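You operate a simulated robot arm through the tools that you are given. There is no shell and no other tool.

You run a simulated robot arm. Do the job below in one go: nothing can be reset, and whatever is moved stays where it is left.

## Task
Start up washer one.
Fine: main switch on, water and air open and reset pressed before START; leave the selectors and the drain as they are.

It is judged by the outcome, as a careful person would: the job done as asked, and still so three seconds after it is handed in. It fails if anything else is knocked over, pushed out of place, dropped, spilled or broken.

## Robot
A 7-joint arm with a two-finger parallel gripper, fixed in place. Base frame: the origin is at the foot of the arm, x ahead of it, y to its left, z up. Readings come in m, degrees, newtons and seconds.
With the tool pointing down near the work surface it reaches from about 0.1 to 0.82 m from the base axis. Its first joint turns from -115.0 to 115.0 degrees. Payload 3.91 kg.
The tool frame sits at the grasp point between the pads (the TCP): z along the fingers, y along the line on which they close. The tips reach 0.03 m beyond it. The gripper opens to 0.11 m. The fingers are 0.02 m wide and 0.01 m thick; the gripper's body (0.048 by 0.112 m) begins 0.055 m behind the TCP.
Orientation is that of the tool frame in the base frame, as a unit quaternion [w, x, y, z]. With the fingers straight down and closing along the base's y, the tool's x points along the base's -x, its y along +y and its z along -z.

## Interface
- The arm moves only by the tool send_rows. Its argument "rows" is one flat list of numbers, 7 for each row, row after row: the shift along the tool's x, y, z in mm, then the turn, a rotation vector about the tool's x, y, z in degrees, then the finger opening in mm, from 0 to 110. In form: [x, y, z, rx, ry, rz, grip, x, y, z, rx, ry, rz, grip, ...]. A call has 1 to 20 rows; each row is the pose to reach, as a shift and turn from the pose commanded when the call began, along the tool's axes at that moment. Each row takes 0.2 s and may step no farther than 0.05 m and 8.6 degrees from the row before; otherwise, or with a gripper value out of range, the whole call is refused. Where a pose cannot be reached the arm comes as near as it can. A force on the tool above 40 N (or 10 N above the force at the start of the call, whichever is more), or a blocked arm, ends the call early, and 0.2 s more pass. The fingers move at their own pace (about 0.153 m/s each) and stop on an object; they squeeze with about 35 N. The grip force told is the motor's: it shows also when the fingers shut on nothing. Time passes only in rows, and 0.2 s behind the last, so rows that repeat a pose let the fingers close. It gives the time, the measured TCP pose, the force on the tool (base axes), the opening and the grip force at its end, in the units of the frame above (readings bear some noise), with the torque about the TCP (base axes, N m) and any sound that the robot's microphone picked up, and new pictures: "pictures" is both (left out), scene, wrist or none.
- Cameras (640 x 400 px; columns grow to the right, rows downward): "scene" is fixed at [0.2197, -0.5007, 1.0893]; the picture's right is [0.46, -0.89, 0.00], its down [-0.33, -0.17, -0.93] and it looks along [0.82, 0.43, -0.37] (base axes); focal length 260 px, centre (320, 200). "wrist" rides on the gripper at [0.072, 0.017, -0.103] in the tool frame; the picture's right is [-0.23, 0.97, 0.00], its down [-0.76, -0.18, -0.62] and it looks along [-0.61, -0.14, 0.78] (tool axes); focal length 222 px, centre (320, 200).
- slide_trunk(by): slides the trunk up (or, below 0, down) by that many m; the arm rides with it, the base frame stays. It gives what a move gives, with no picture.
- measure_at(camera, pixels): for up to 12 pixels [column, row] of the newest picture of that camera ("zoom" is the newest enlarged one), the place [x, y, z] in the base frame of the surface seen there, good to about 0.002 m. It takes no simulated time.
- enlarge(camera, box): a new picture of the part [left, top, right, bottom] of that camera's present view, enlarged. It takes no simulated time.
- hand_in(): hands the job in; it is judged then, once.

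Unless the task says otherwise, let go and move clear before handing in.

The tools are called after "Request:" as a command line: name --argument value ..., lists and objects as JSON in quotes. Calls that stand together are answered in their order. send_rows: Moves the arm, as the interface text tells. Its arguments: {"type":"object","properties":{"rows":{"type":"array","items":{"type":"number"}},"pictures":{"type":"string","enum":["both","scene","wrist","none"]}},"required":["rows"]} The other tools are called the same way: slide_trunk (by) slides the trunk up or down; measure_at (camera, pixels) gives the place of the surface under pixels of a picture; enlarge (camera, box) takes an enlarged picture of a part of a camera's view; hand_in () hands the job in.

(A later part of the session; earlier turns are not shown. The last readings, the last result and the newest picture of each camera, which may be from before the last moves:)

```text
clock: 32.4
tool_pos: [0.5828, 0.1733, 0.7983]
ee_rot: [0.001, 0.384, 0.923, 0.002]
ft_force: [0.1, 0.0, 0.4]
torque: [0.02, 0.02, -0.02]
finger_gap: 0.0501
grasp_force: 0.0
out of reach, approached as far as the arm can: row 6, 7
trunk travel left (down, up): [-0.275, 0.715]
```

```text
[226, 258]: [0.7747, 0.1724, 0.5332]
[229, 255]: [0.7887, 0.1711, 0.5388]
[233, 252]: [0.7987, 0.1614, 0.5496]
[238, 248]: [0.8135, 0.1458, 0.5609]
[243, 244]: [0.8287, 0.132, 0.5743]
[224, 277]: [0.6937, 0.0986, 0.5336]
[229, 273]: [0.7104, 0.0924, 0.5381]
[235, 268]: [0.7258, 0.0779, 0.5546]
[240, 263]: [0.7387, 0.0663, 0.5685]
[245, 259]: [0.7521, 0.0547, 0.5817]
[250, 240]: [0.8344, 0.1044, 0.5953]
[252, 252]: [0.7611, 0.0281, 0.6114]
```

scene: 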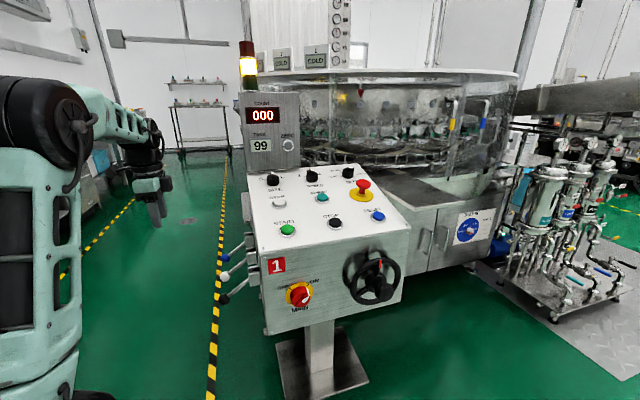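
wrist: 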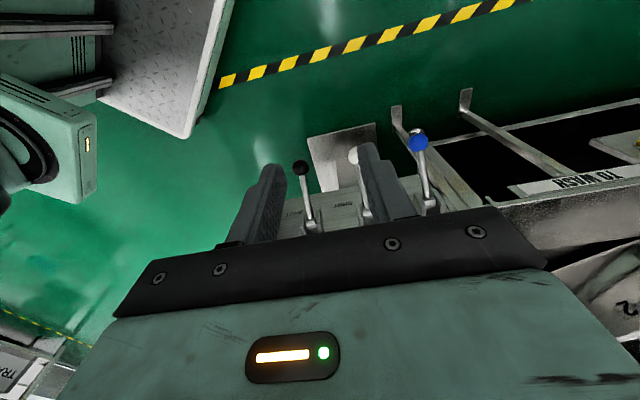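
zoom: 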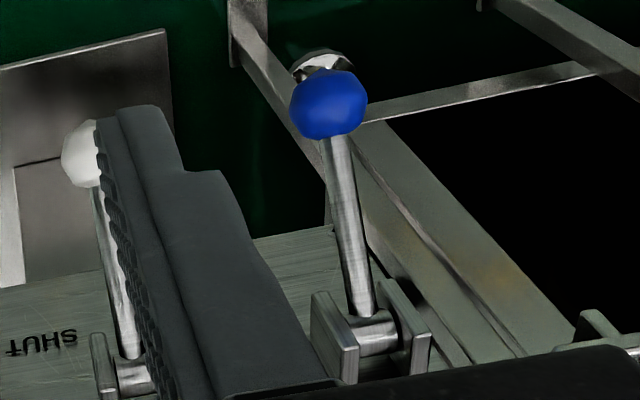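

The blue lever's rod runs from a pivot near (u 0.510, z 0.591) down to the ball at about (u 0.424, n 0.684, z 0.528), ~36° below level. I'll check the surroundings on its far side (conveyor rails, display post) before moving over it.

Request:
measure_at --camera "wrist" --pixels '[[397, 115], [412, 145], [450, 180], [465, 95], [490, 120], [520, 110], [520, 190], [560, 185], [600, 110], [480, 160], [455, 200], [440, 160]]'

Request:
measure_at --camera "scene" --pixels '[[243, 100], [246, 165], [247, 200], [244, 215], [296, 100], [296, 160], [242, 125], [249, 235], [247, 50], [258, 50], [245, 190], [247, 222]]'

```text
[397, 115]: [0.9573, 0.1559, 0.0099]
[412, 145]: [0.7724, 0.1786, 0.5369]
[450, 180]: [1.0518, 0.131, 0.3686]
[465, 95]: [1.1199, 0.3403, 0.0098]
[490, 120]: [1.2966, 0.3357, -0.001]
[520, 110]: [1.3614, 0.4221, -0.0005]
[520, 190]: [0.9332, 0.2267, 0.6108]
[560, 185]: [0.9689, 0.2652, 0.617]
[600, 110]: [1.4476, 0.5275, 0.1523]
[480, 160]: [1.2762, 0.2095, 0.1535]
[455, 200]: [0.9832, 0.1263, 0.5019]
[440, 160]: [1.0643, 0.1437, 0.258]
```

```text
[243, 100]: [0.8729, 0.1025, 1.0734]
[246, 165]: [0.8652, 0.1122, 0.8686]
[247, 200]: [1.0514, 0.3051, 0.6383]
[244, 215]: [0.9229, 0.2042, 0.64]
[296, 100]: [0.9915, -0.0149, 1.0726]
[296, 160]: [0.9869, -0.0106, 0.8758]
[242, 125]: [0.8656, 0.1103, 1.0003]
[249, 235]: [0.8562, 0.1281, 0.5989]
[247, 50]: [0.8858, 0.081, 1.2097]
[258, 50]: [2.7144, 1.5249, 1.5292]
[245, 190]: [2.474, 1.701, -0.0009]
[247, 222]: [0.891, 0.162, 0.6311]
```

The surroundings are clear: the conveyor starts at n≥0.79 and the display at u≥0.54. I'll move above the blue ball and stop with the fingertips about 60 mm above it.

Request:
send_rows --rows '[-27, 30, 0, 0, 0, 0, 60, -54, 60, 0, 0, 0, 0, 60, -81, 90, 0, 0, 0, 0, 60, -108, 120, 0, 0, 0, 0, 60, -134.5, 149, 0, 0, 0, 0, 60, -134.5, 149, 42, 0, 0, 0, 60, -134.5, 149, 84, 0, 0, 0, 60, -134.5, 149, 126, 0, 0, 0, 60, -134.5, 149, 165, 0, 0, 0, 60]' --pictures "both"

Request:
enlarge --camera "wrist" --box '[220, 80, 440, 215]'

```text
clock: 34.4
tool_pos: [0.7861, 0.185, 0.6325]
ee_rot: [0.001, 0.384, 0.923, 0.001]
ft_force: [0.2, 0.4, 0.1]
torque: [-0.01, 0.0, 0.01]
finger_gap: 0.06
grasp_force: 0.0
trunk travel left (down, up): [-0.275, 0.715]
```

scene: 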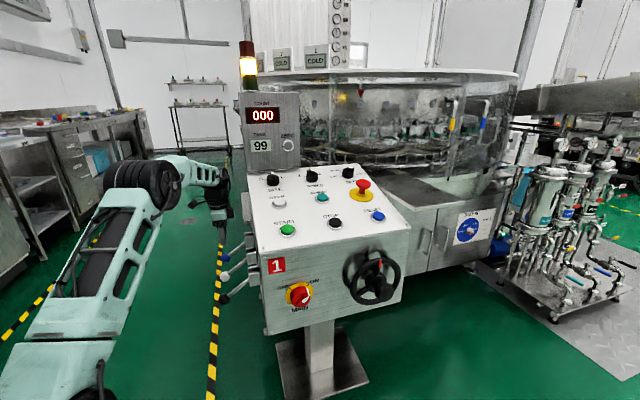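
wrist: 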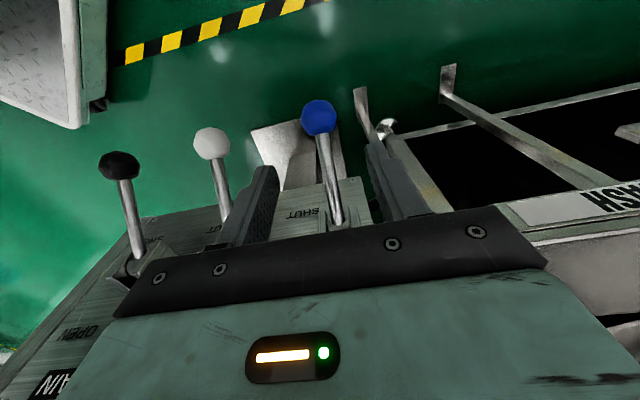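

```text
2.91 times, centred on (330, 148) of wrist
```

zoom: 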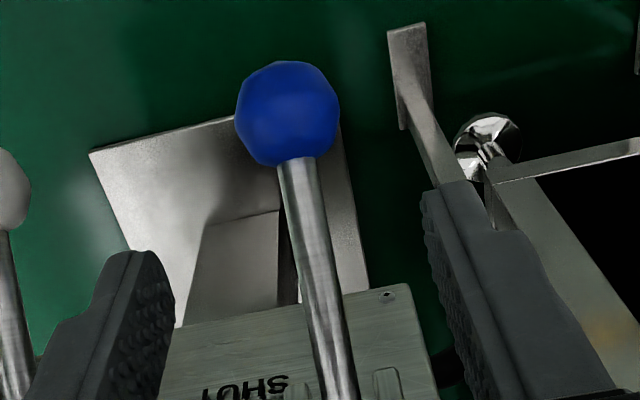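

The blue ball is seen at (318,117), between the fingers. I'll measure it at close range to centre the grip.

Request:
measure_at --camera "zoom" --pixels '[[287, 112], [287, 80], [287, 145], [245, 115], [330, 110], [300, 170], [312, 230], [325, 300], [340, 380]]'

```text
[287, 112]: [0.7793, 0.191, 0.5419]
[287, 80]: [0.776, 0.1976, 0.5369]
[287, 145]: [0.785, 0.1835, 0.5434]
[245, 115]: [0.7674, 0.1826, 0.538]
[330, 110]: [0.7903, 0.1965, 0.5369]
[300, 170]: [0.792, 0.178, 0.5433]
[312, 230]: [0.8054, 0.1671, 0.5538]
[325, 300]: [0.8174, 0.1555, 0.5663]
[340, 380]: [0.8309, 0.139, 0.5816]
```

Ball centre works out at u 0.421, n 0.685, z 0.526, radius ~16 mm; the TCP is within 4 mm laterally. I'll descend around it and close.

Request:
send_rows --rows '[4, -1.7, 35, 0, 0, 0, 60, 4, -1.7, 70, 0, 0, 0, 60, 4, -1.7, 102, 0, 0, 0, 60, 4, -1.7, 102, 0, 0, 0, 0, 4, -1.7, 102, 0, 0, 0, 0, 4, -1.7, 102, 0, 0, 0, 0]' --pictures "both"

```text
clock: 35.8
tool_pos: [0.7794, 0.1887, 0.5306]
ee_rot: [0.002, 0.384, 0.923, 0.005]
ft_force: [23.6, 20.7, -5.1]
torque: [0.55, 0.15, 0.15]
finger_gap: 0.0353
grasp_force: 45.0
trunk travel left (down, up): [-0.275, 0.715]
```

scene: 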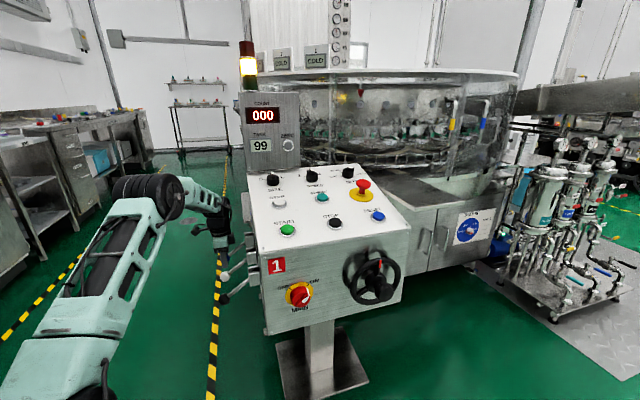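
wrist: 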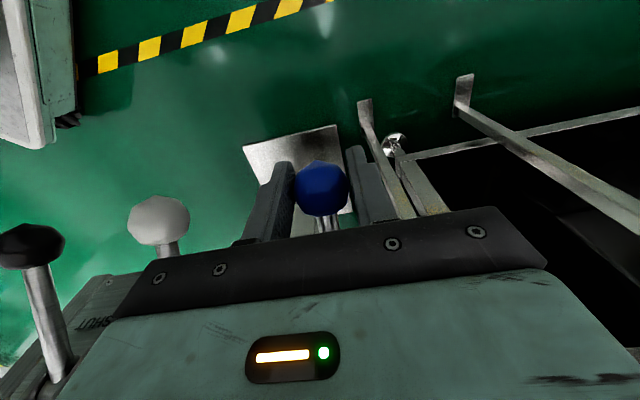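

The ball is gripped (gap 35 mm), with about 31 N side force along +n. I'll ease the tool 1.5 mm that way to relax it.

Request:
send_rows --rows '[0, 1.0, 0, 0, 0, 0, 0, 0, 1.5, 0, 0, 0, 0, 0]' --pictures "none"

```text
clock: 36.4
tool_pos: [0.7803, 0.1877, 0.5315]
ee_rot: [0.001, 0.383, 0.924, 0.002]
ft_force: [15.4, 21.5, -3.4]
torque: [0.15, -0.1, 0.16]
finger_gap: 0.0355
grasp_force: 45.2
trunk travel left (down, up): [-0.275, 0.715]
```

The side force dropped to ~26 N. I'll shift another 3 mm the same way.

Request:
send_rows --rows '[0, 1.5, 0, 0, 0, 0, 0, 0, 3, 0, 0, 0, 0, 0, 0, 3, 0, 0, 0, 0, 0]' --pictures "none"

```text
clock: 37.2
tool_pos: [0.7804, 0.1887, 0.5316]
ee_rot: [-0.002, 0.385, 0.923, -0.001]
ft_force: [-23.2, 4.0, -0.4]
torque: [-0.78, -0.64, -0.07]
finger_gap: 0.0356
grasp_force: 44.3
trunk travel left (down, up): [-0.275, 0.715]
```

The side force has now reversed slightly (−14 N), so I'm near centre. I'll start lifting the lever along its arc, half way first, watching forces.

Request:
send_rows --rows '[3.7, -1, -5.8, 0, 0, 0, 0, 7.4, -1, -11.7, 0, 0, 0, 0, 10.5, -1, -17.9, 0, 0, 0, 0, 13.4, -1, -24.2, 0, 0, 0, 0, 15.7, -1, -30.8, 0, 0, 0, 0, 17.7, -1, -37.5, 0, 0, 0, 0]' --pictures "both"

```text
clock: 38.6
tool_pos: [0.7715, 0.2008, 0.5708]
ee_rot: [0.001, 0.385, 0.923, 0.001]
ft_force: [1.6, -11.5, -10.8]
torque: [0.79, 0.8, 0.03]
finger_gap: 0.0352
grasp_force: 44.6
trunk travel left (down, up): [-0.275, 0.715]
```

scene: 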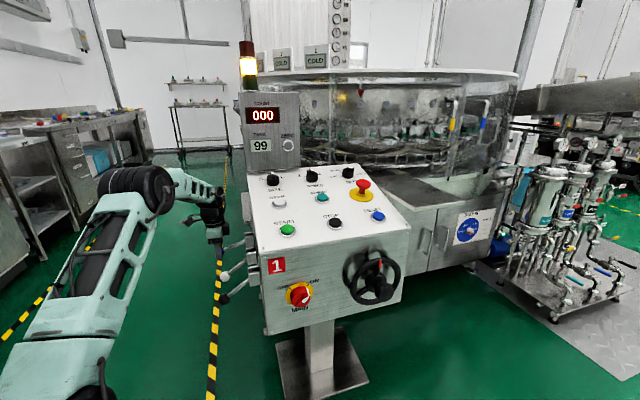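
wrist: 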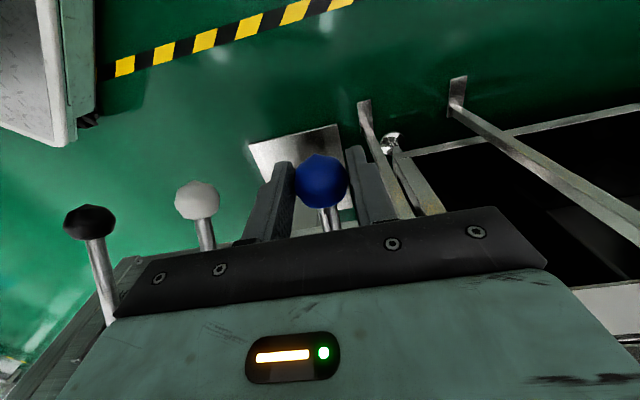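

The lever is rising with the grip (ball still held at (321,182)), with ~16 N. I'll continue along the arc up to the OPEN position.

Request:
send_rows --rows '[1.5, 0, -6.8, 0, 0, 0, 0, 2.6, 0, -13.6, 0, 0, 0, 0, 3.3, 0, -20.5, 0, 0, 0, 0, 3.5, 0, -27.4, 0, 0, 0, 0, 3.3, 0, -34.3, 0, 0, 0, 0, 2.6, 0, -41.2, 0, 0, 0, 0, 1.5, 0, -48, 0, 0, 0, 0, 0, 0, -54.8, 0, 0, 0, 0, -2, 0, -61.5, 0, 0, 0, 0, -4.4, 0, -68.2, 0, 0, 0, 0]' --pictures "both"

```text
clock: 40.8
tool_pos: [0.7703, 0.1993, 0.639]
ee_rot: [-0.001, 0.384, 0.923, 0.0]
ft_force: [-28.4, -6.4, -8.5]
torque: [0.7, 1.38, -0.13]
finger_gap: 0.0349
grasp_force: 44.4
trunk travel left (down, up): [-0.275, 0.715]
```

scene: 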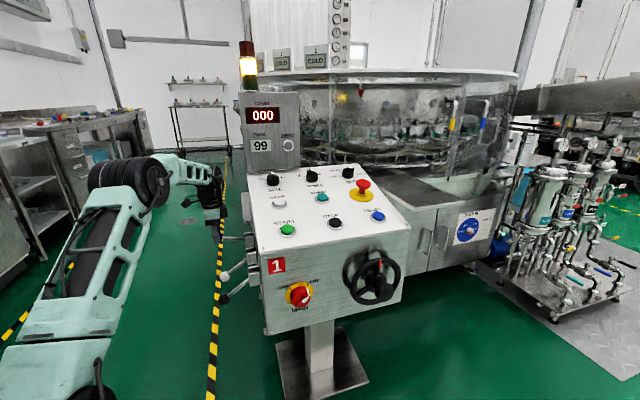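
wrist: 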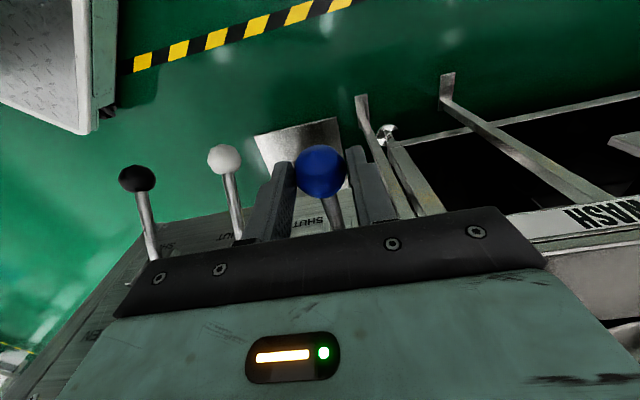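

The lever is now past level (z 0.639) with some outward force (−u, −n). I'll ease the n offset by 1.5 mm and continue up more gently.

Request:
send_rows --rows '[0, -1.5, -5, 0, 0, 0, 0, -1.5, -1.5, -10, 0, 0, 0, 0, -4, -1.5, -15, 0, 0, 0, 0]' --pictures "none"

```text
clock: 41.6
tool_pos: [0.7762, 0.1953, 0.6532]
ee_rot: [0.001, 0.384, 0.923, 0.002]
ft_force: [-7.2, 3.2, -10.5]
torque: [0.95, 1.01, 0.06]
finger_gap: 0.035
grasp_force: 45.1
trunk travel left (down, up): [-0.275, 0.715]
```

Forces are small again (~13 N). I'll continue upward in small steps until the lever meets its OPEN stop.

Request:
send_rows --rows '[-3, 0, -5, 0, 0, 0, 0, -6.3, 0, -10, 0, 0, 0, 0, -10, 0, -15, 0, 0, 0, 0, -14, 0, -20, 0, 0, 0, 0]' --pictures "both"

```text
clock: 42.6
tool_pos: [0.7837, 0.1853, 0.6736]
ee_rot: [0.0, 0.383, 0.924, 0.003]
ft_force: [-5.7, 16.6, -3.8]
torque: [1.17, 0.97, -0.01]
finger_gap: 0.035
grasp_force: 44.8
trunk travel left (down, up): [-0.275, 0.715]
```

scene: 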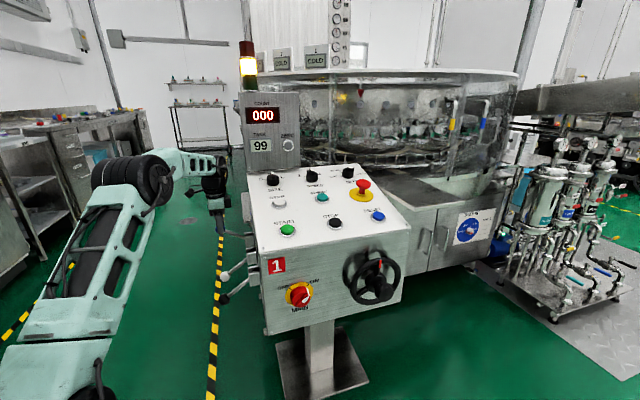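
wrist: 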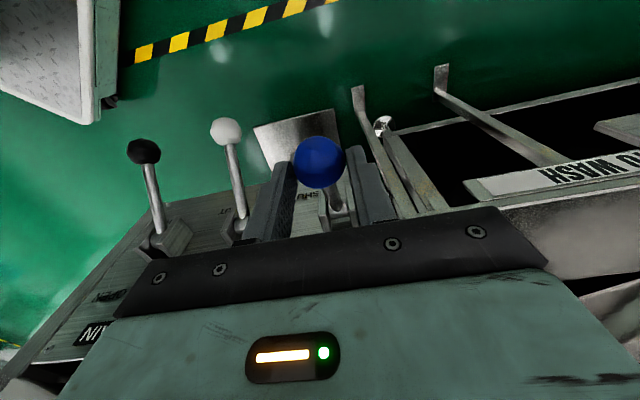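

Still no stop at z 0.674, so the pivot is a little higher than I took (≈0.60). I'll continue in small tangential steps.

Request:
send_rows --rows '[-1.5, 0, -3, 0, 0, 0, 0, -3.5, 0, -6, 0, 0, 0, 0, -6, 0, -9, 0, 0, 0, 0]' --pictures "none"

```text
clock: 43.4
tool_pos: [0.7878, 0.1826, 0.6799]
ee_rot: [-0.003, 0.383, 0.924, 0.001]
ft_force: [-6.7, 26.5, -24.4]
torque: [0.56, 0.14, 0.0]
finger_gap: 0.0353
grasp_force: 45.4
trunk travel left (down, up): [-0.275, 0.715]
```

The tool now feels ~34 N against the upward direction, so the lever has met its OPEN stop. I'll open the fingers and see that it stays.

Request:
send_rows --rows '[0, 0, 0, 0, 0, 0, 60, 0, 0, 0, 0, 0, 0, 60, 0, 0, 0, 0, 0, 0, 60]' --pictures "both"

Request:
enlarge --camera "wrist" --box '[200, 80, 420, 215]'

Request:
enlarge --camera "scene" --box '[190, 190, 290, 310]'

```text
clock: 44.2
tool_pos: [0.789, 0.1776, 0.6837]
ee_rot: [0.0, 0.384, 0.923, 0.001]
ft_force: [0.3, 0.8, -0.4]
torque: [0.03, -0.04, -0.01]
finger_gap: 0.0601
grasp_force: 0.0
trunk travel left (down, up): [-0.275, 0.715]
```

scene: 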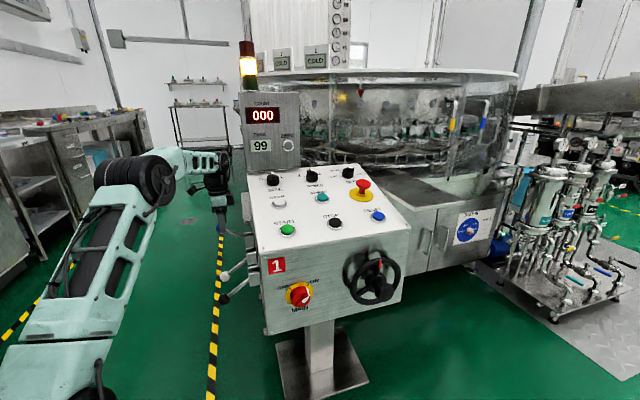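
wrist: 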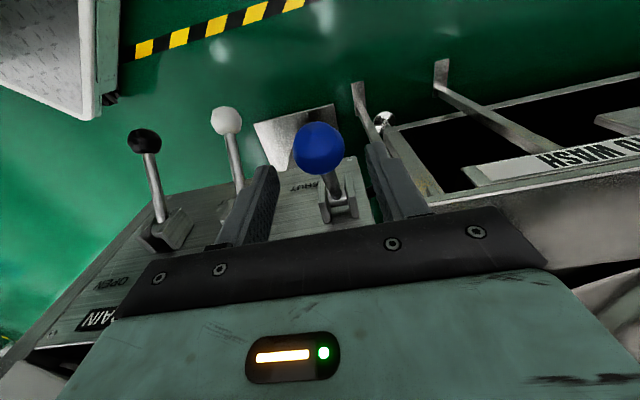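

```text
2.91 times, centred on (310, 148) of wrist
```

zoom: 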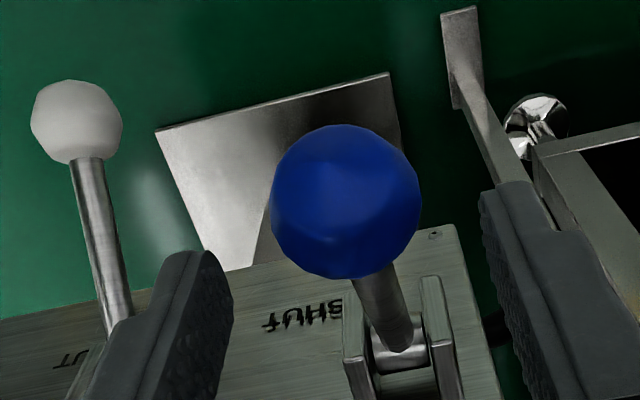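

```text
3.33 times, centred on (240, 250) of scene
```

zoom: 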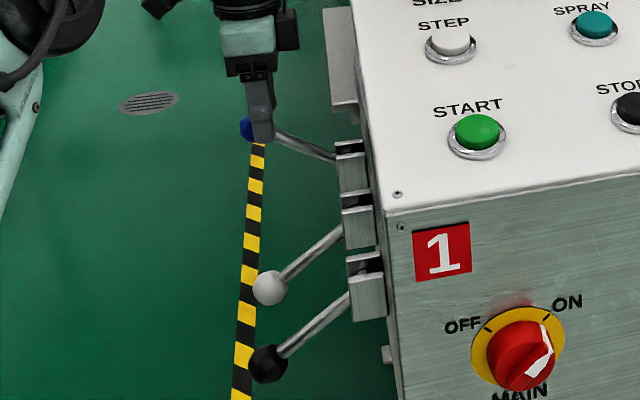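

The blue lever stays raised. I'll measure its ball to confirm where it came to rest relative to a full throw.

Request:
measure_at --camera "wrist" --pixels '[[320, 147], [320, 160], [331, 180], [335, 192], [228, 120], [146, 140], [155, 180], [237, 160]]'

Request:
measure_at --camera "zoom" --pixels '[[247, 127], [285, 136], [300, 143], [315, 149], [330, 156], [270, 288], [310, 255], [330, 238], [268, 364], [310, 325], [335, 303], [250, 120]]'

```text
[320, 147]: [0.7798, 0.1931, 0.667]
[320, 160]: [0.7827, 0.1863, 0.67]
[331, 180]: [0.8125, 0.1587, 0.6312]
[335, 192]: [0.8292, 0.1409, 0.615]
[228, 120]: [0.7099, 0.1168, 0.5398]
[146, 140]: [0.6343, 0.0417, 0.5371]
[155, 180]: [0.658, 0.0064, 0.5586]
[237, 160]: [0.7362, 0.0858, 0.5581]
```

```text
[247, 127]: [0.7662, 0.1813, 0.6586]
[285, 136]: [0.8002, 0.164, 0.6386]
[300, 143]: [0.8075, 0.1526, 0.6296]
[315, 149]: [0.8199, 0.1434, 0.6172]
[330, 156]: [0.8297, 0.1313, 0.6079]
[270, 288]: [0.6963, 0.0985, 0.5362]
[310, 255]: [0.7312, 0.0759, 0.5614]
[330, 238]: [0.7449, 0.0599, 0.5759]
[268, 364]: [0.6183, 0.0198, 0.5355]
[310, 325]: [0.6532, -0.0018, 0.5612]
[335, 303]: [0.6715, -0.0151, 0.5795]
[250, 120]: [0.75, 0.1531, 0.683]
```

The rod now slopes up at ~35°, mirroring the ~35° down of the SHUT levers, which suggests fully OPEN. To be sure, I'll regrip the ball at its centre and nudge it up to feel for the stop.

Request:
send_rows --rows '[5, 2.5, 15, 0, 0, 0, 60, 10.3, 2.5, 28, 0, 0, 0, 60, 10.3, 2.5, 28, 0, 0, 0, 0, 10.3, 2.5, 28, 0, 0, 0, 0, 10.3, 2.5, 28, 0, 0, 0, 0]' --pictures "wrist"

```text
clock: 45.4
tool_pos: [0.7829, 0.1878, 0.6547]
ee_rot: [0.0, 0.385, 0.923, 0.0]
ft_force: [-22.1, -17.0, 0.6]
torque: [0.02, 0.21, -0.08]
finger_gap: 0.0354
grasp_force: 44.4
trunk travel left (down, up): [-0.275, 0.715]
```

wrist: 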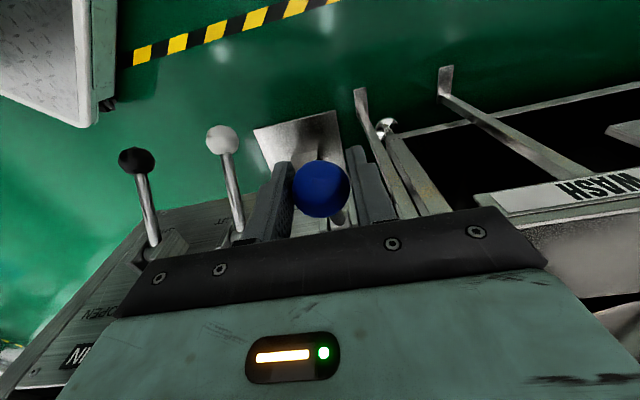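

Gripped at the ball's centre again, with −28 N in n. I'll ease 1.3 mm in n and nudge up tangentially.

Request:
send_rows --rows '[0, -1.3, 0, 0, 0, 0, 0, 0, -1.3, 0, 0, 0, 0, 0]' --pictures "none"

Request:
send_rows --rows '[-1.2, 0, -2, 0, 0, 0, 0, -2.4, 0, -4, 0, 0, 0, 0, -3.6, 0, -6, 0, 0, 0, 0]' --pictures "wrist"

```text
clock: 46.0
tool_pos: [0.7824, 0.1878, 0.6546]
ee_rot: [0.001, 0.384, 0.923, 0.001]
ft_force: [-15.3, -13.1, -5.3]
torque: [0.33, 0.29, -0.08]
finger_gap: 0.035
grasp_force: 45.0
trunk travel left (down, up): [-0.275, 0.715]
```

```text
clock: 46.9
tool_pos: [0.7838, 0.1882, 0.6551]
ee_rot: [-0.003, 0.383, 0.924, -0.001]
ft_force: [1.6, 4.9, -9.9]
torque: [-0.63, -0.88, -0.01]
finger_gap: 0.0352
grasp_force: 45.0
trunk travel left (down, up): [-0.275, 0.715]
stopped in row 3: the force on the tool passed its limit at 41 N (the readings are from after the stop); the commanded pose is now the measured one
```

wrist: 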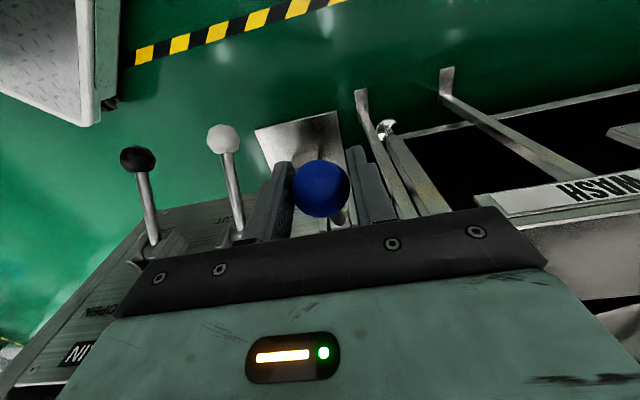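

The lever would not move further (force limit hit with the TCP still at z 0.655), so WATER is at its OPEN stop. I'll release, rise clear, and move over the white AIR lever.

Request:
send_rows --rows '[0, 0, 0, 0, 0, 0, 60, 0, 0, 0, 0, 0, 0, 60, 0, 0, -30, 0, 0, 0, 60, 0, 0, -65, 0, 0, 0, 60, 0, 0, -100, 0, 0, 0, 60, 0, -37, -100, 0, 0, 0, 60, 0, -75, -100, 0, 0, 0, 60, 0, -112, -100, 0, 0, 0, 60, 0, -112, -60, 0, 0, 0, 60, 0, -112, -20, 0, 0, 0, 60, 0, -112, 20, 0, 0, 0, 60]' --pictures "both"

Request:
enlarge --camera "wrist" --box '[220, 80, 440, 215]'

```text
clock: 49.3
tool_pos: [0.7027, 0.108, 0.6405]
ee_rot: [-0.003, 0.383, 0.924, 0.0]
ft_force: [-0.6, -0.4, 1.1]
torque: [0.01, -0.01, 0.03]
finger_gap: 0.0598
grasp_force: 0.1
trunk travel left (down, up): [-0.275, 0.715]
```

scene: 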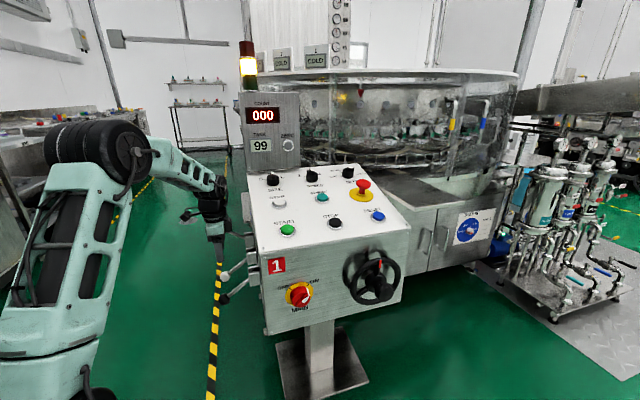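
wrist: 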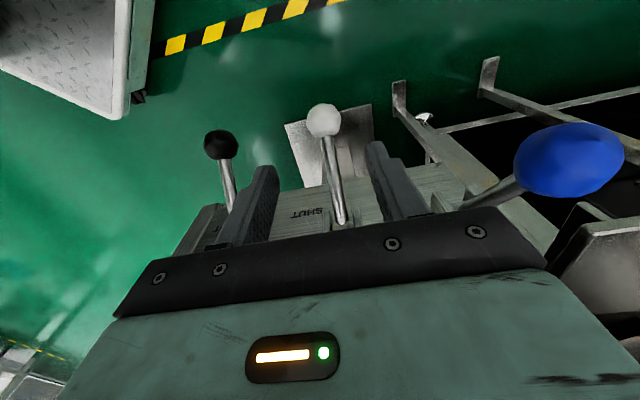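

```text
2.91 times, centred on (330, 148) of wrist
```

zoom: 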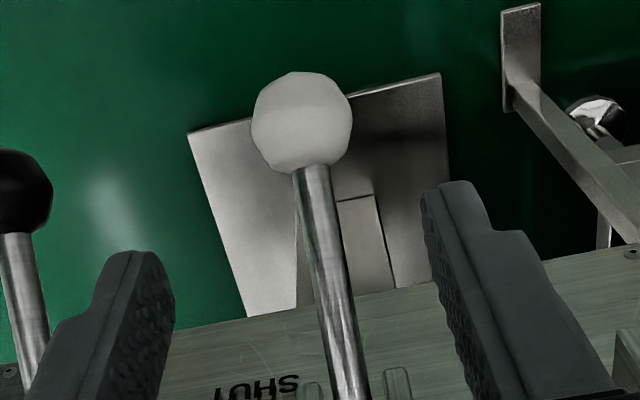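

The white ball is at (324,120) between the fingers. I'll measure it for centring.

Request:
measure_at --camera "zoom" --pixels '[[302, 122], [302, 90], [302, 155], [262, 125], [342, 120], [312, 180], [325, 240], [338, 310]]'

```text
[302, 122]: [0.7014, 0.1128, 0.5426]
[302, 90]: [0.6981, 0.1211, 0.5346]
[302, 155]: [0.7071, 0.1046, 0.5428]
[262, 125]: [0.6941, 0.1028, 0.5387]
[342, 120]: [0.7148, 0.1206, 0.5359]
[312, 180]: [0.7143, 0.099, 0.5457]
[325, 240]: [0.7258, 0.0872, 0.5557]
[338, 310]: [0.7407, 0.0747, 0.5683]
```

White ball: centre about u 0.421, n 0.576, z 0.526. I'll descend around it and close.

Request:
send_rows --rows '[0, 3.5, 35, 0, 0, 0, 60, 0, 3.5, 75, 0, 0, 0, 60, 0, 3.5, 110, 0, 0, 0, 60, 0, 3.5, 110, 0, 0, 0, 0, 0, 3.5, 110, 0, 0, 0, 0, 0, 3.5, 110, 0, 0, 0, 0]' --pictures "wrist"

```text
clock: 50.7
tool_pos: [0.7041, 0.1102, 0.5272]
ee_rot: [-0.004, 0.383, 0.924, -0.003]
ft_force: [-8.8, -7.1, -5.6]
torque: [0.29, 0.22, -0.1]
finger_gap: 0.035
grasp_force: 45.2
trunk travel left (down, up): [-0.275, 0.715]
```

wrist: 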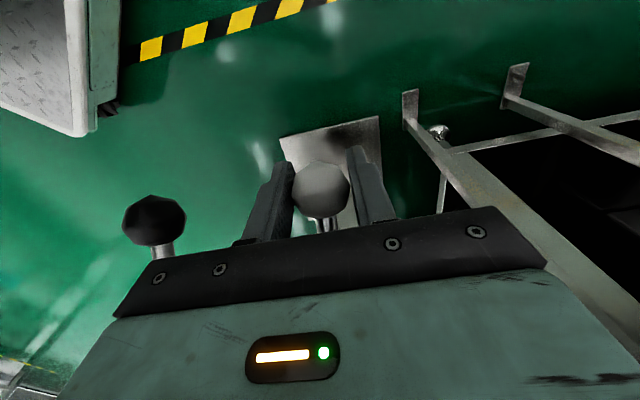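

The grip on the white ball is well centred (only ~11 N). I'll lift it along the full arc; the force limit will stop me at the OPEN stop.

Request:
send_rows --rows '[3.9, -0.5, -5.7, 0, 0, 0, 0, 7.4, -0.5, -11.7, 0, 0, 0, 0, 10.6, -0.5, -17.8, 0, 0, 0, 0, 13.4, -0.5, -24.2, 0, 0, 0, 0, 15.8, -0.5, -30.9, 0, 0, 0, 0, 17.7, -0.5, -37.5, 0, 0, 0, 0, 19.2, -0.5, -44.3, 0, 0, 0, 0, 20.3, -0.5, -51.1, 0, 0, 0, 0, 20.9, -0.5, -58, 0, 0, 0, 0, 21.2, -0.5, -64.9, 0, 0, 0, 0, 20.9, -0.5, -71.9, 0, 0, 0, 0, 20.3, -0.5, -78.7, 0, 0, 0, 0, 19.2, -0.5, -85.6, 0, 0, 0, 0, 17.7, -0.5, -92.3, 0, 0, 0, 0, 15.8, -0.5, -99, 0, 0, 0, 0]' --pictures "wrist"

```text
clock: 53.9
tool_pos: [0.6925, 0.121, 0.627]
ee_rot: [-0.004, 0.383, 0.924, 0.0]
ft_force: [-15.7, 2.8, -9.7]
torque: [0.92, 1.08, -0.04]
finger_gap: 0.0355
grasp_force: 44.4
trunk travel left (down, up): [-0.275, 0.715]
```

wrist: 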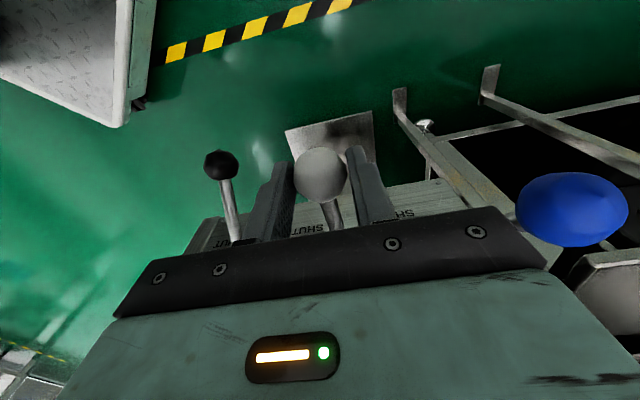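

The lever has risen past level with the ball still held. I'll continue the last part of the arc to the stop.

Request:
send_rows --rows '[-2, 0, -6.7, 0, 0, 0, 0, -4.5, 0, -13, 0, 0, 0, 0, -7.5, 0, -19.2, 0, 0, 0, 0, -11, 0, -25.1, 0, 0, 0, 0, -14.5, 0, -30.9, 0, 0, 0, 0, -18, 0, -36, 0, 0, 0, 0]' --pictures "both"

```text
clock: 55.3
tool_pos: [0.7069, 0.1076, 0.6625]
ee_rot: [-0.004, 0.383, 0.924, -0.001]
ft_force: [-19.2, 9.6, -1.6]
torque: [0.89, 1.12, 0.0]
finger_gap: 0.0348
grasp_force: 44.6
trunk travel left (down, up): [-0.275, 0.715]
```

scene: 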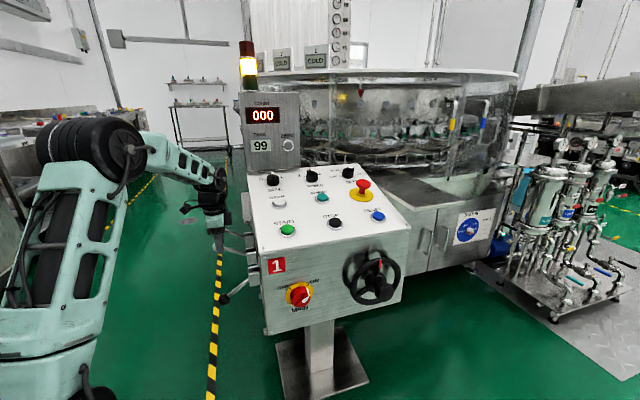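
wrist: 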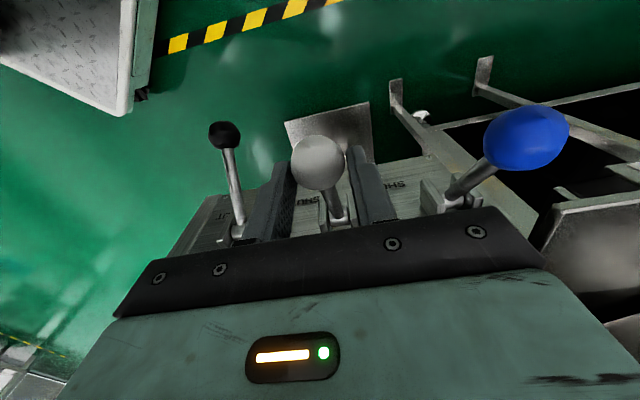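

Not yet at the stop, and the ball has slid a bit in the pads. I'll continue up a few more small steps.

Request:
send_rows --rows '[-2, 0, -4, 0, 0, 0, 0, -4.5, 0, -8, 0, 0, 0, 0, -7.5, 0, -12, 0, 0, 0, 0, -10.5, 0, -16, 0, 0, 0, 0]' --pictures "none"

```text
clock: 56.3
tool_pos: [0.7153, 0.099, 0.6772]
ee_rot: [-0.003, 0.383, 0.924, -0.001]
ft_force: [-7.7, 6.0, -20.5]
torque: [0.02, 0.06, 0.06]
finger_gap: 0.0348
grasp_force: 45.1
trunk travel left (down, up): [-0.275, 0.715]
```

The resistance upward rose to ~20 N. I'll release, look, and then regrip at the ball's centre to confirm the stop.

Request:
send_rows --rows '[0, 0, 0, 0, 0, 0, 60, 0, 0, 0, 0, 0, 0, 60, 0, 0, 0, 0, 0, 0, 60]' --pictures "wrist"

Request:
measure_at --camera "wrist" --pixels '[[320, 148], [320, 160], [305, 148], [336, 148], [331, 180], [336, 195]]'

```text
clock: 57.1
tool_pos: [0.7148, 0.1009, 0.6791]
ee_rot: [-0.004, 0.383, 0.924, -0.001]
ft_force: [-0.2, 0.1, 0.2]
torque: [0.02, 0.0, 0.01]
finger_gap: 0.06
grasp_force: 0.1
trunk travel left (down, up): [-0.275, 0.715]
```

wrist: 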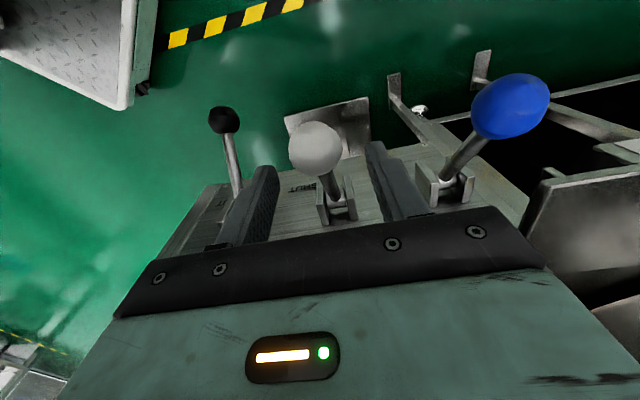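

```text
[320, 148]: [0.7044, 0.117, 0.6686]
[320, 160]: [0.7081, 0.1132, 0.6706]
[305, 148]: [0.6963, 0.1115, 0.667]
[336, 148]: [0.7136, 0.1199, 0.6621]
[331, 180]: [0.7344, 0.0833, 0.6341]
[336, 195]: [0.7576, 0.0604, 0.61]
```

The white ball now reads z≈0.669 at its top, the same as the blue one at its stop, so AIR is OPEN too; black DRAIN is still down. I'll rise clear, close the fingers, and go back over the console towards the button side.

Request:
send_rows --rows '[0, 0, -40, 0, 0, 0, 60, 0, 0, -85, 0, 0, 0, 60, 0, 0, -130, 0, 0, 0, 60, 0, 0, -175, 0, 0, 0, 60, 0, 0, -225, 0, 0, 0, 60, -20.6, -36.2, -225, 0, 0, -5, 0, -41.2, -72.4, -225, 0, 0, -10, 0, -61.8, -108.6, -225, 0, 0, -15, 0, -82.4, -144.8, -225, 0, 0, -20, 0, -103, -181, -225, 0, 0, -24.7, 0]' --pictures "both"

Request:
enlarge --camera "scene" --box '[190, 190, 290, 310]'

```text
clock: 59.3
tool_pos: [0.6594, -0.0992, 0.9019]
ee_rot: [-0.003, 0.176, 0.984, 0.001]
ft_force: [0.3, 0.2, 0.1]
torque: [0.04, 0.02, 0.0]
finger_gap: 0.0
grasp_force: 35.0
trunk travel left (down, up): [-0.275, 0.715]
```

scene: 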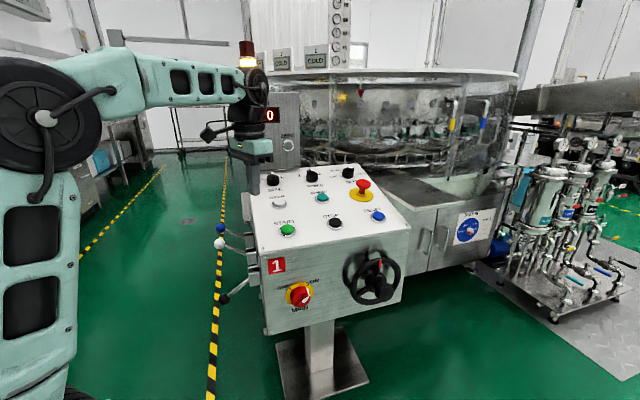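
wrist: 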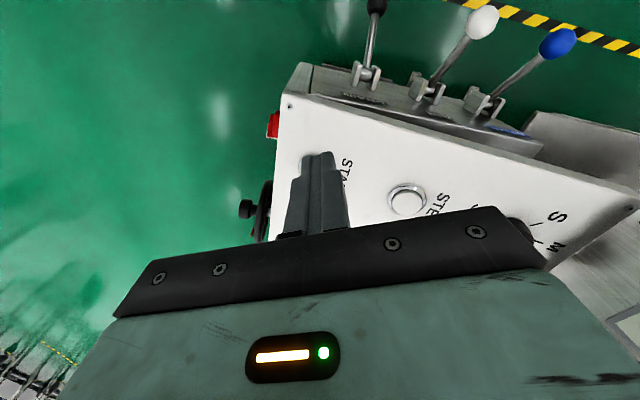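

```text
3.33 times, centred on (240, 250) of scene
```

zoom: 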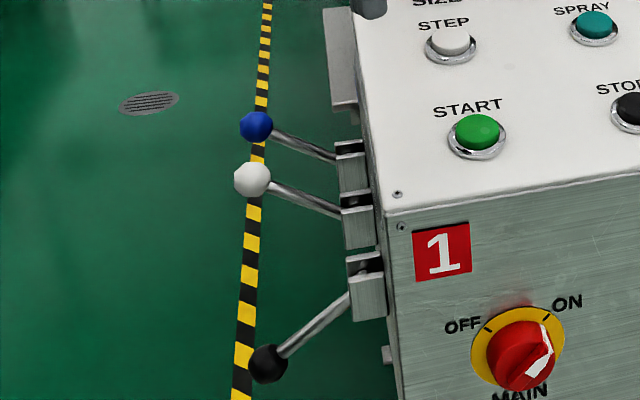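

Both levers are clearly up, DRAIN is down and MAIN is ON. Next, RESET: I'll measure its top and bezel accurately.

Request:
enlarge --camera "scene" --box '[355, 195, 405, 230]'

Request:
measure_at --camera "zoom" --pixels '[[300, 210], [310, 240], [260, 230], [350, 230], [310, 200], [310, 270], [310, 300], [250, 300], [400, 280], [200, 250], [310, 360], [310, 150]]'

```text
11.43 times, centred on (380, 212) of scene
```

zoom: 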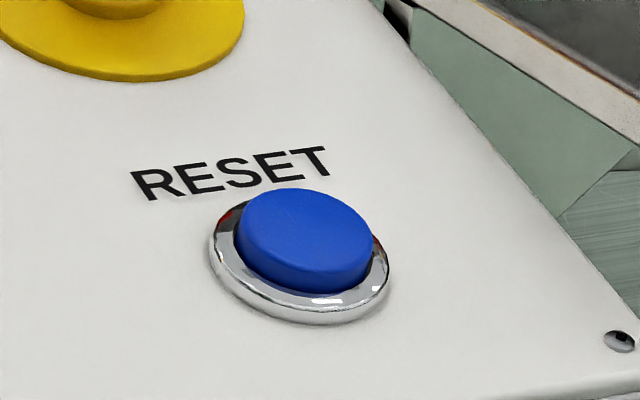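

```text
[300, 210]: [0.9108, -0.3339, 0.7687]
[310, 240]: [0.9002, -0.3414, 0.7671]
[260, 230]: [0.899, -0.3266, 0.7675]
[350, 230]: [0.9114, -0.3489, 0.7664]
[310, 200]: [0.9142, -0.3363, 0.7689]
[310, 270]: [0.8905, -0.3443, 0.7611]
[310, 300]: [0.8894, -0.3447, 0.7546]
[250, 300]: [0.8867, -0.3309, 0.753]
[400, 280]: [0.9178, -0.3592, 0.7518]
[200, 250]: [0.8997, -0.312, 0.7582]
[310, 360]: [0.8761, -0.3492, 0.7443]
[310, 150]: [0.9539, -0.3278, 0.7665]
```

RESET's cap centre is about (0.904, −0.339, 0.768), ~0.96 m out, so I need the tool tilted outward. With the fingers closed I'll tilt 45° and move to about 40 mm above the button.

Request:
send_rows --rows '[-27.6, -16.6, 0, 0, -7.5, 0, 0, -55.1, -33.2, 0, 0, -15, 0, 0, -82.7, -49.8, 0, 0, -22.5, 0, 0, -110.3, -66.4, 0, 0, -30, 0, 0, -137.8, -83, 2, 0, -37.5, 0, 0, -165.4, -99.6, 2, 0, -45, 0, 0, -197.5, -112, 18, 0, -45, 0, 0, -229.6, -124.5, 35, 0, -45, 0, 0, -261.7, -137, 51, 0, -45, 0, 0, -293.8, -149.6, 67.5, 0, -45, 0, 0]' --pictures "both"

Request:
enlarge --camera "wrist" --box '[200, 60, 440, 215]'

```text
clock: 61.5
tool_pos: [0.8838, -0.3454, 0.834]
ee_rot: [0.374, 0.164, 0.91, -0.069]
ft_force: [-0.3, 0.2, 0.7]
torque: [0.01, 0.03, 0.01]
finger_gap: 0.0
grasp_force: 35.1
trunk travel left (down, up): [-0.275, 0.715]
```

scene: 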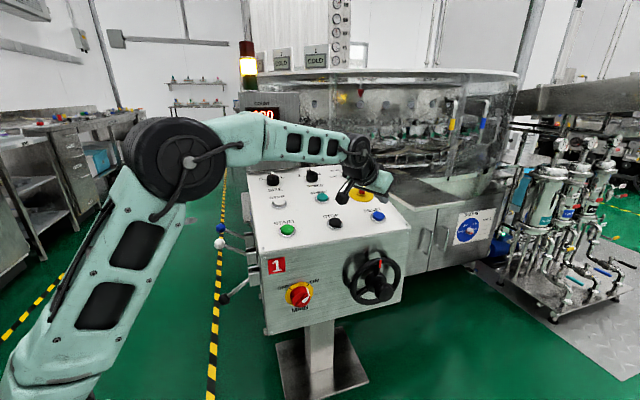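
wrist: 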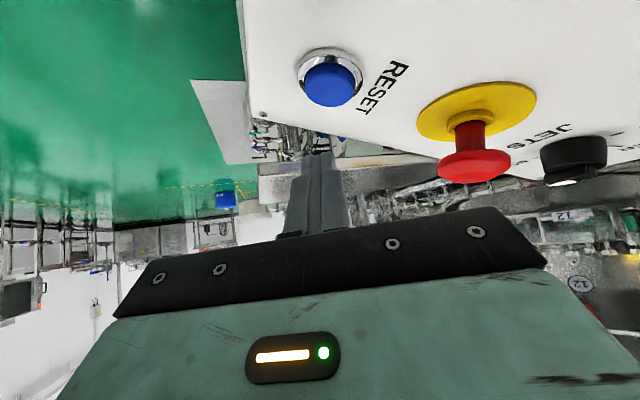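

```text
2.58 times, centred on (320, 138) of wrist
```

zoom: 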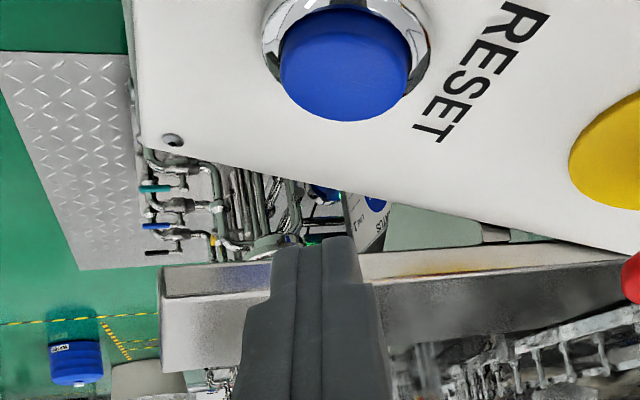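

The arm reached the pre-press pose; RESET is at (330,85) in the wrist picture, below the closed tips. I'll remeasure it from here.

Request:
measure_at --camera "wrist" --pixels '[[330, 85], [330, 72], [330, 100], [310, 85], [350, 85], [318, 156], [310, 160], [326, 160]]'

```text
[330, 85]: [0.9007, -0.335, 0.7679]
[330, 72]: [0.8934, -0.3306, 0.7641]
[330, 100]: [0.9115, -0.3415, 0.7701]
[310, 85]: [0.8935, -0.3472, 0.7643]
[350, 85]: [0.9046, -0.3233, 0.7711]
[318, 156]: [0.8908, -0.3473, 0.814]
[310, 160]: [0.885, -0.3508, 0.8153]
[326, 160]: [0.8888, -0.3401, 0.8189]
```

The measurements from both cameras agree to 3 mm (centre ≈ (0.9025, −0.337, 0.768)). I'll align along the button's axis and stop about 5 mm above it.

Request:
send_rows --rows '[8.4, 6.8, 4.2, 0, 0, 0, 0, 16, 10, 14, 0, 0, 0, 0, 23.3, 13.1, 23.3, 0, 0, 0, 0, 23.3, 13.1, 23.3, 0, 0, 0, 0]' --pictures "both"

Request:
enlarge --camera "scene" --box '[340, 160, 420, 230]'

Request:
enlarge --camera "wrist" --box '[250, 90, 410, 200]'

```text
clock: 62.5
tool_pos: [0.8882, -0.3308, 0.8008]
ee_rot: [0.373, 0.163, 0.911, -0.067]
ft_force: [0.3, -0.2, 0.6]
torque: [0.01, 0.0, 0.0]
finger_gap: 0.0001
grasp_force: 34.8
trunk travel left (down, up): [-0.275, 0.715]
```

scene: 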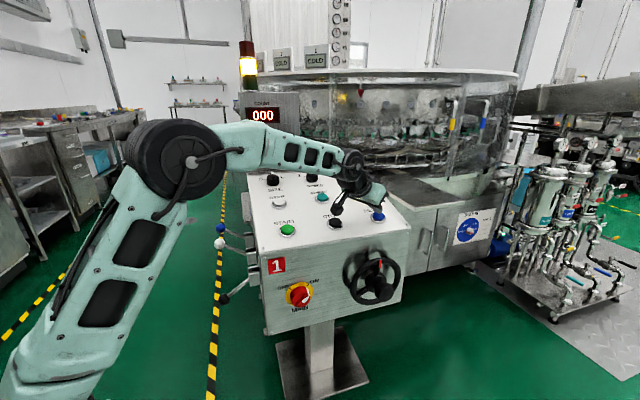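
wrist: 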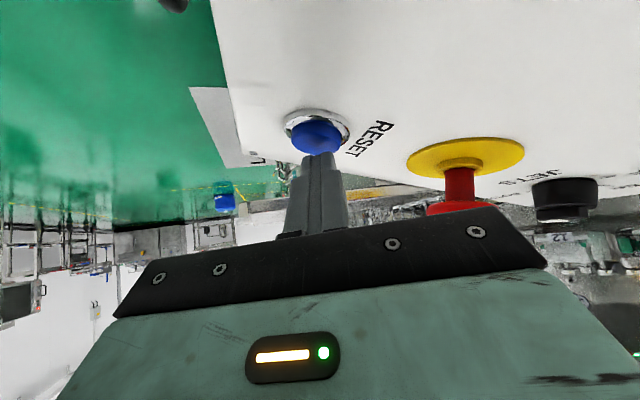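

```text
5.71 times, centred on (380, 195) of scene
```

zoom: 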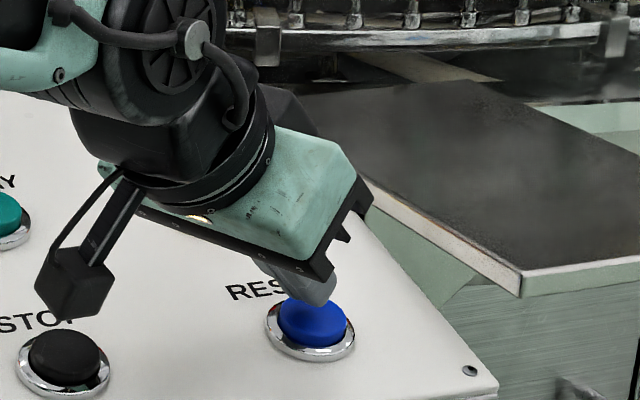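

```text
3.64 times, centred on (330, 145) of wrist
```

zoom: 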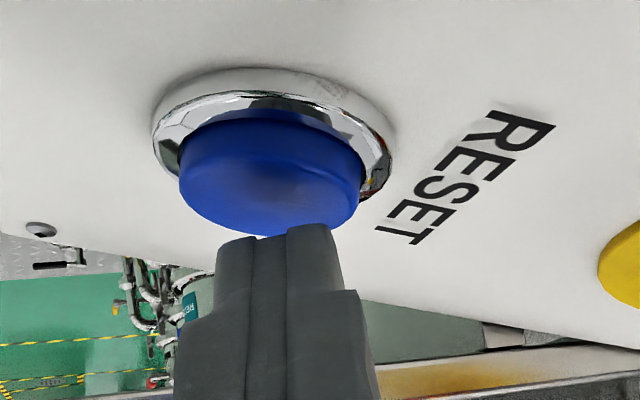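

The tips are poised over the RESET cap and the camera box clears STOP. I'll press along the button's axis in small steps.

Request:
send_rows --rows '[1.8, 0.75, 2.3, 0, 0, 0, 0, 3, 1.25, 3.8, 0, 0, 0, 0, 3.9, 1.6, 4.9, 0, 0, 0, 0, 4.8, 2, 6.1, 0, 0, 0, 0, 5.7, 2.4, 7.2, 0, 0, 0, 0]' --pictures "both"

```text
clock: 63.7
tool_pos: [0.8882, -0.3289, 0.7936]
ee_rot: [0.374, 0.164, 0.91, -0.068]
ft_force: [-0.4, -1.4, 5.2]
torque: [-0.05, -0.03, -0.03]
finger_gap: 0.0
grasp_force: 34.5
trunk travel left (down, up): [-0.275, 0.715]
heard: click
```

scene: 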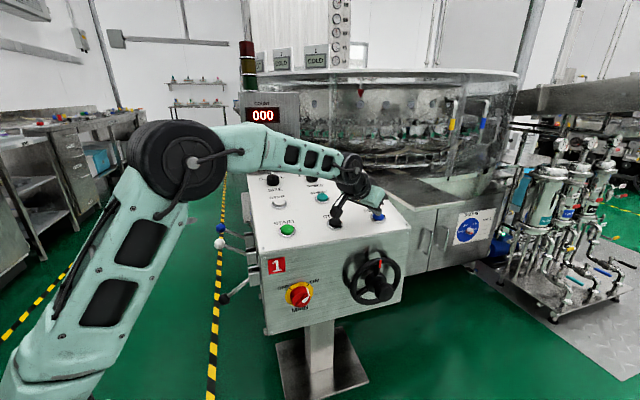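
wrist: 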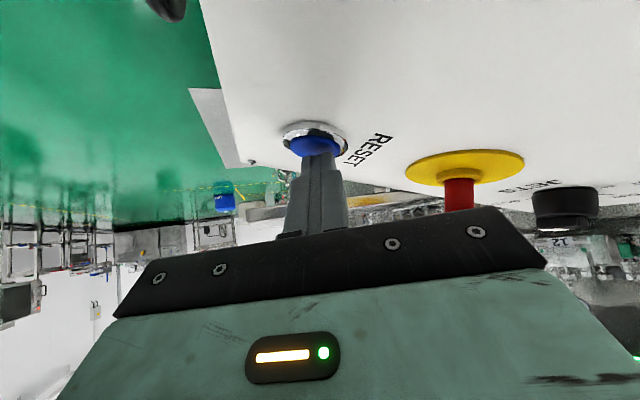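

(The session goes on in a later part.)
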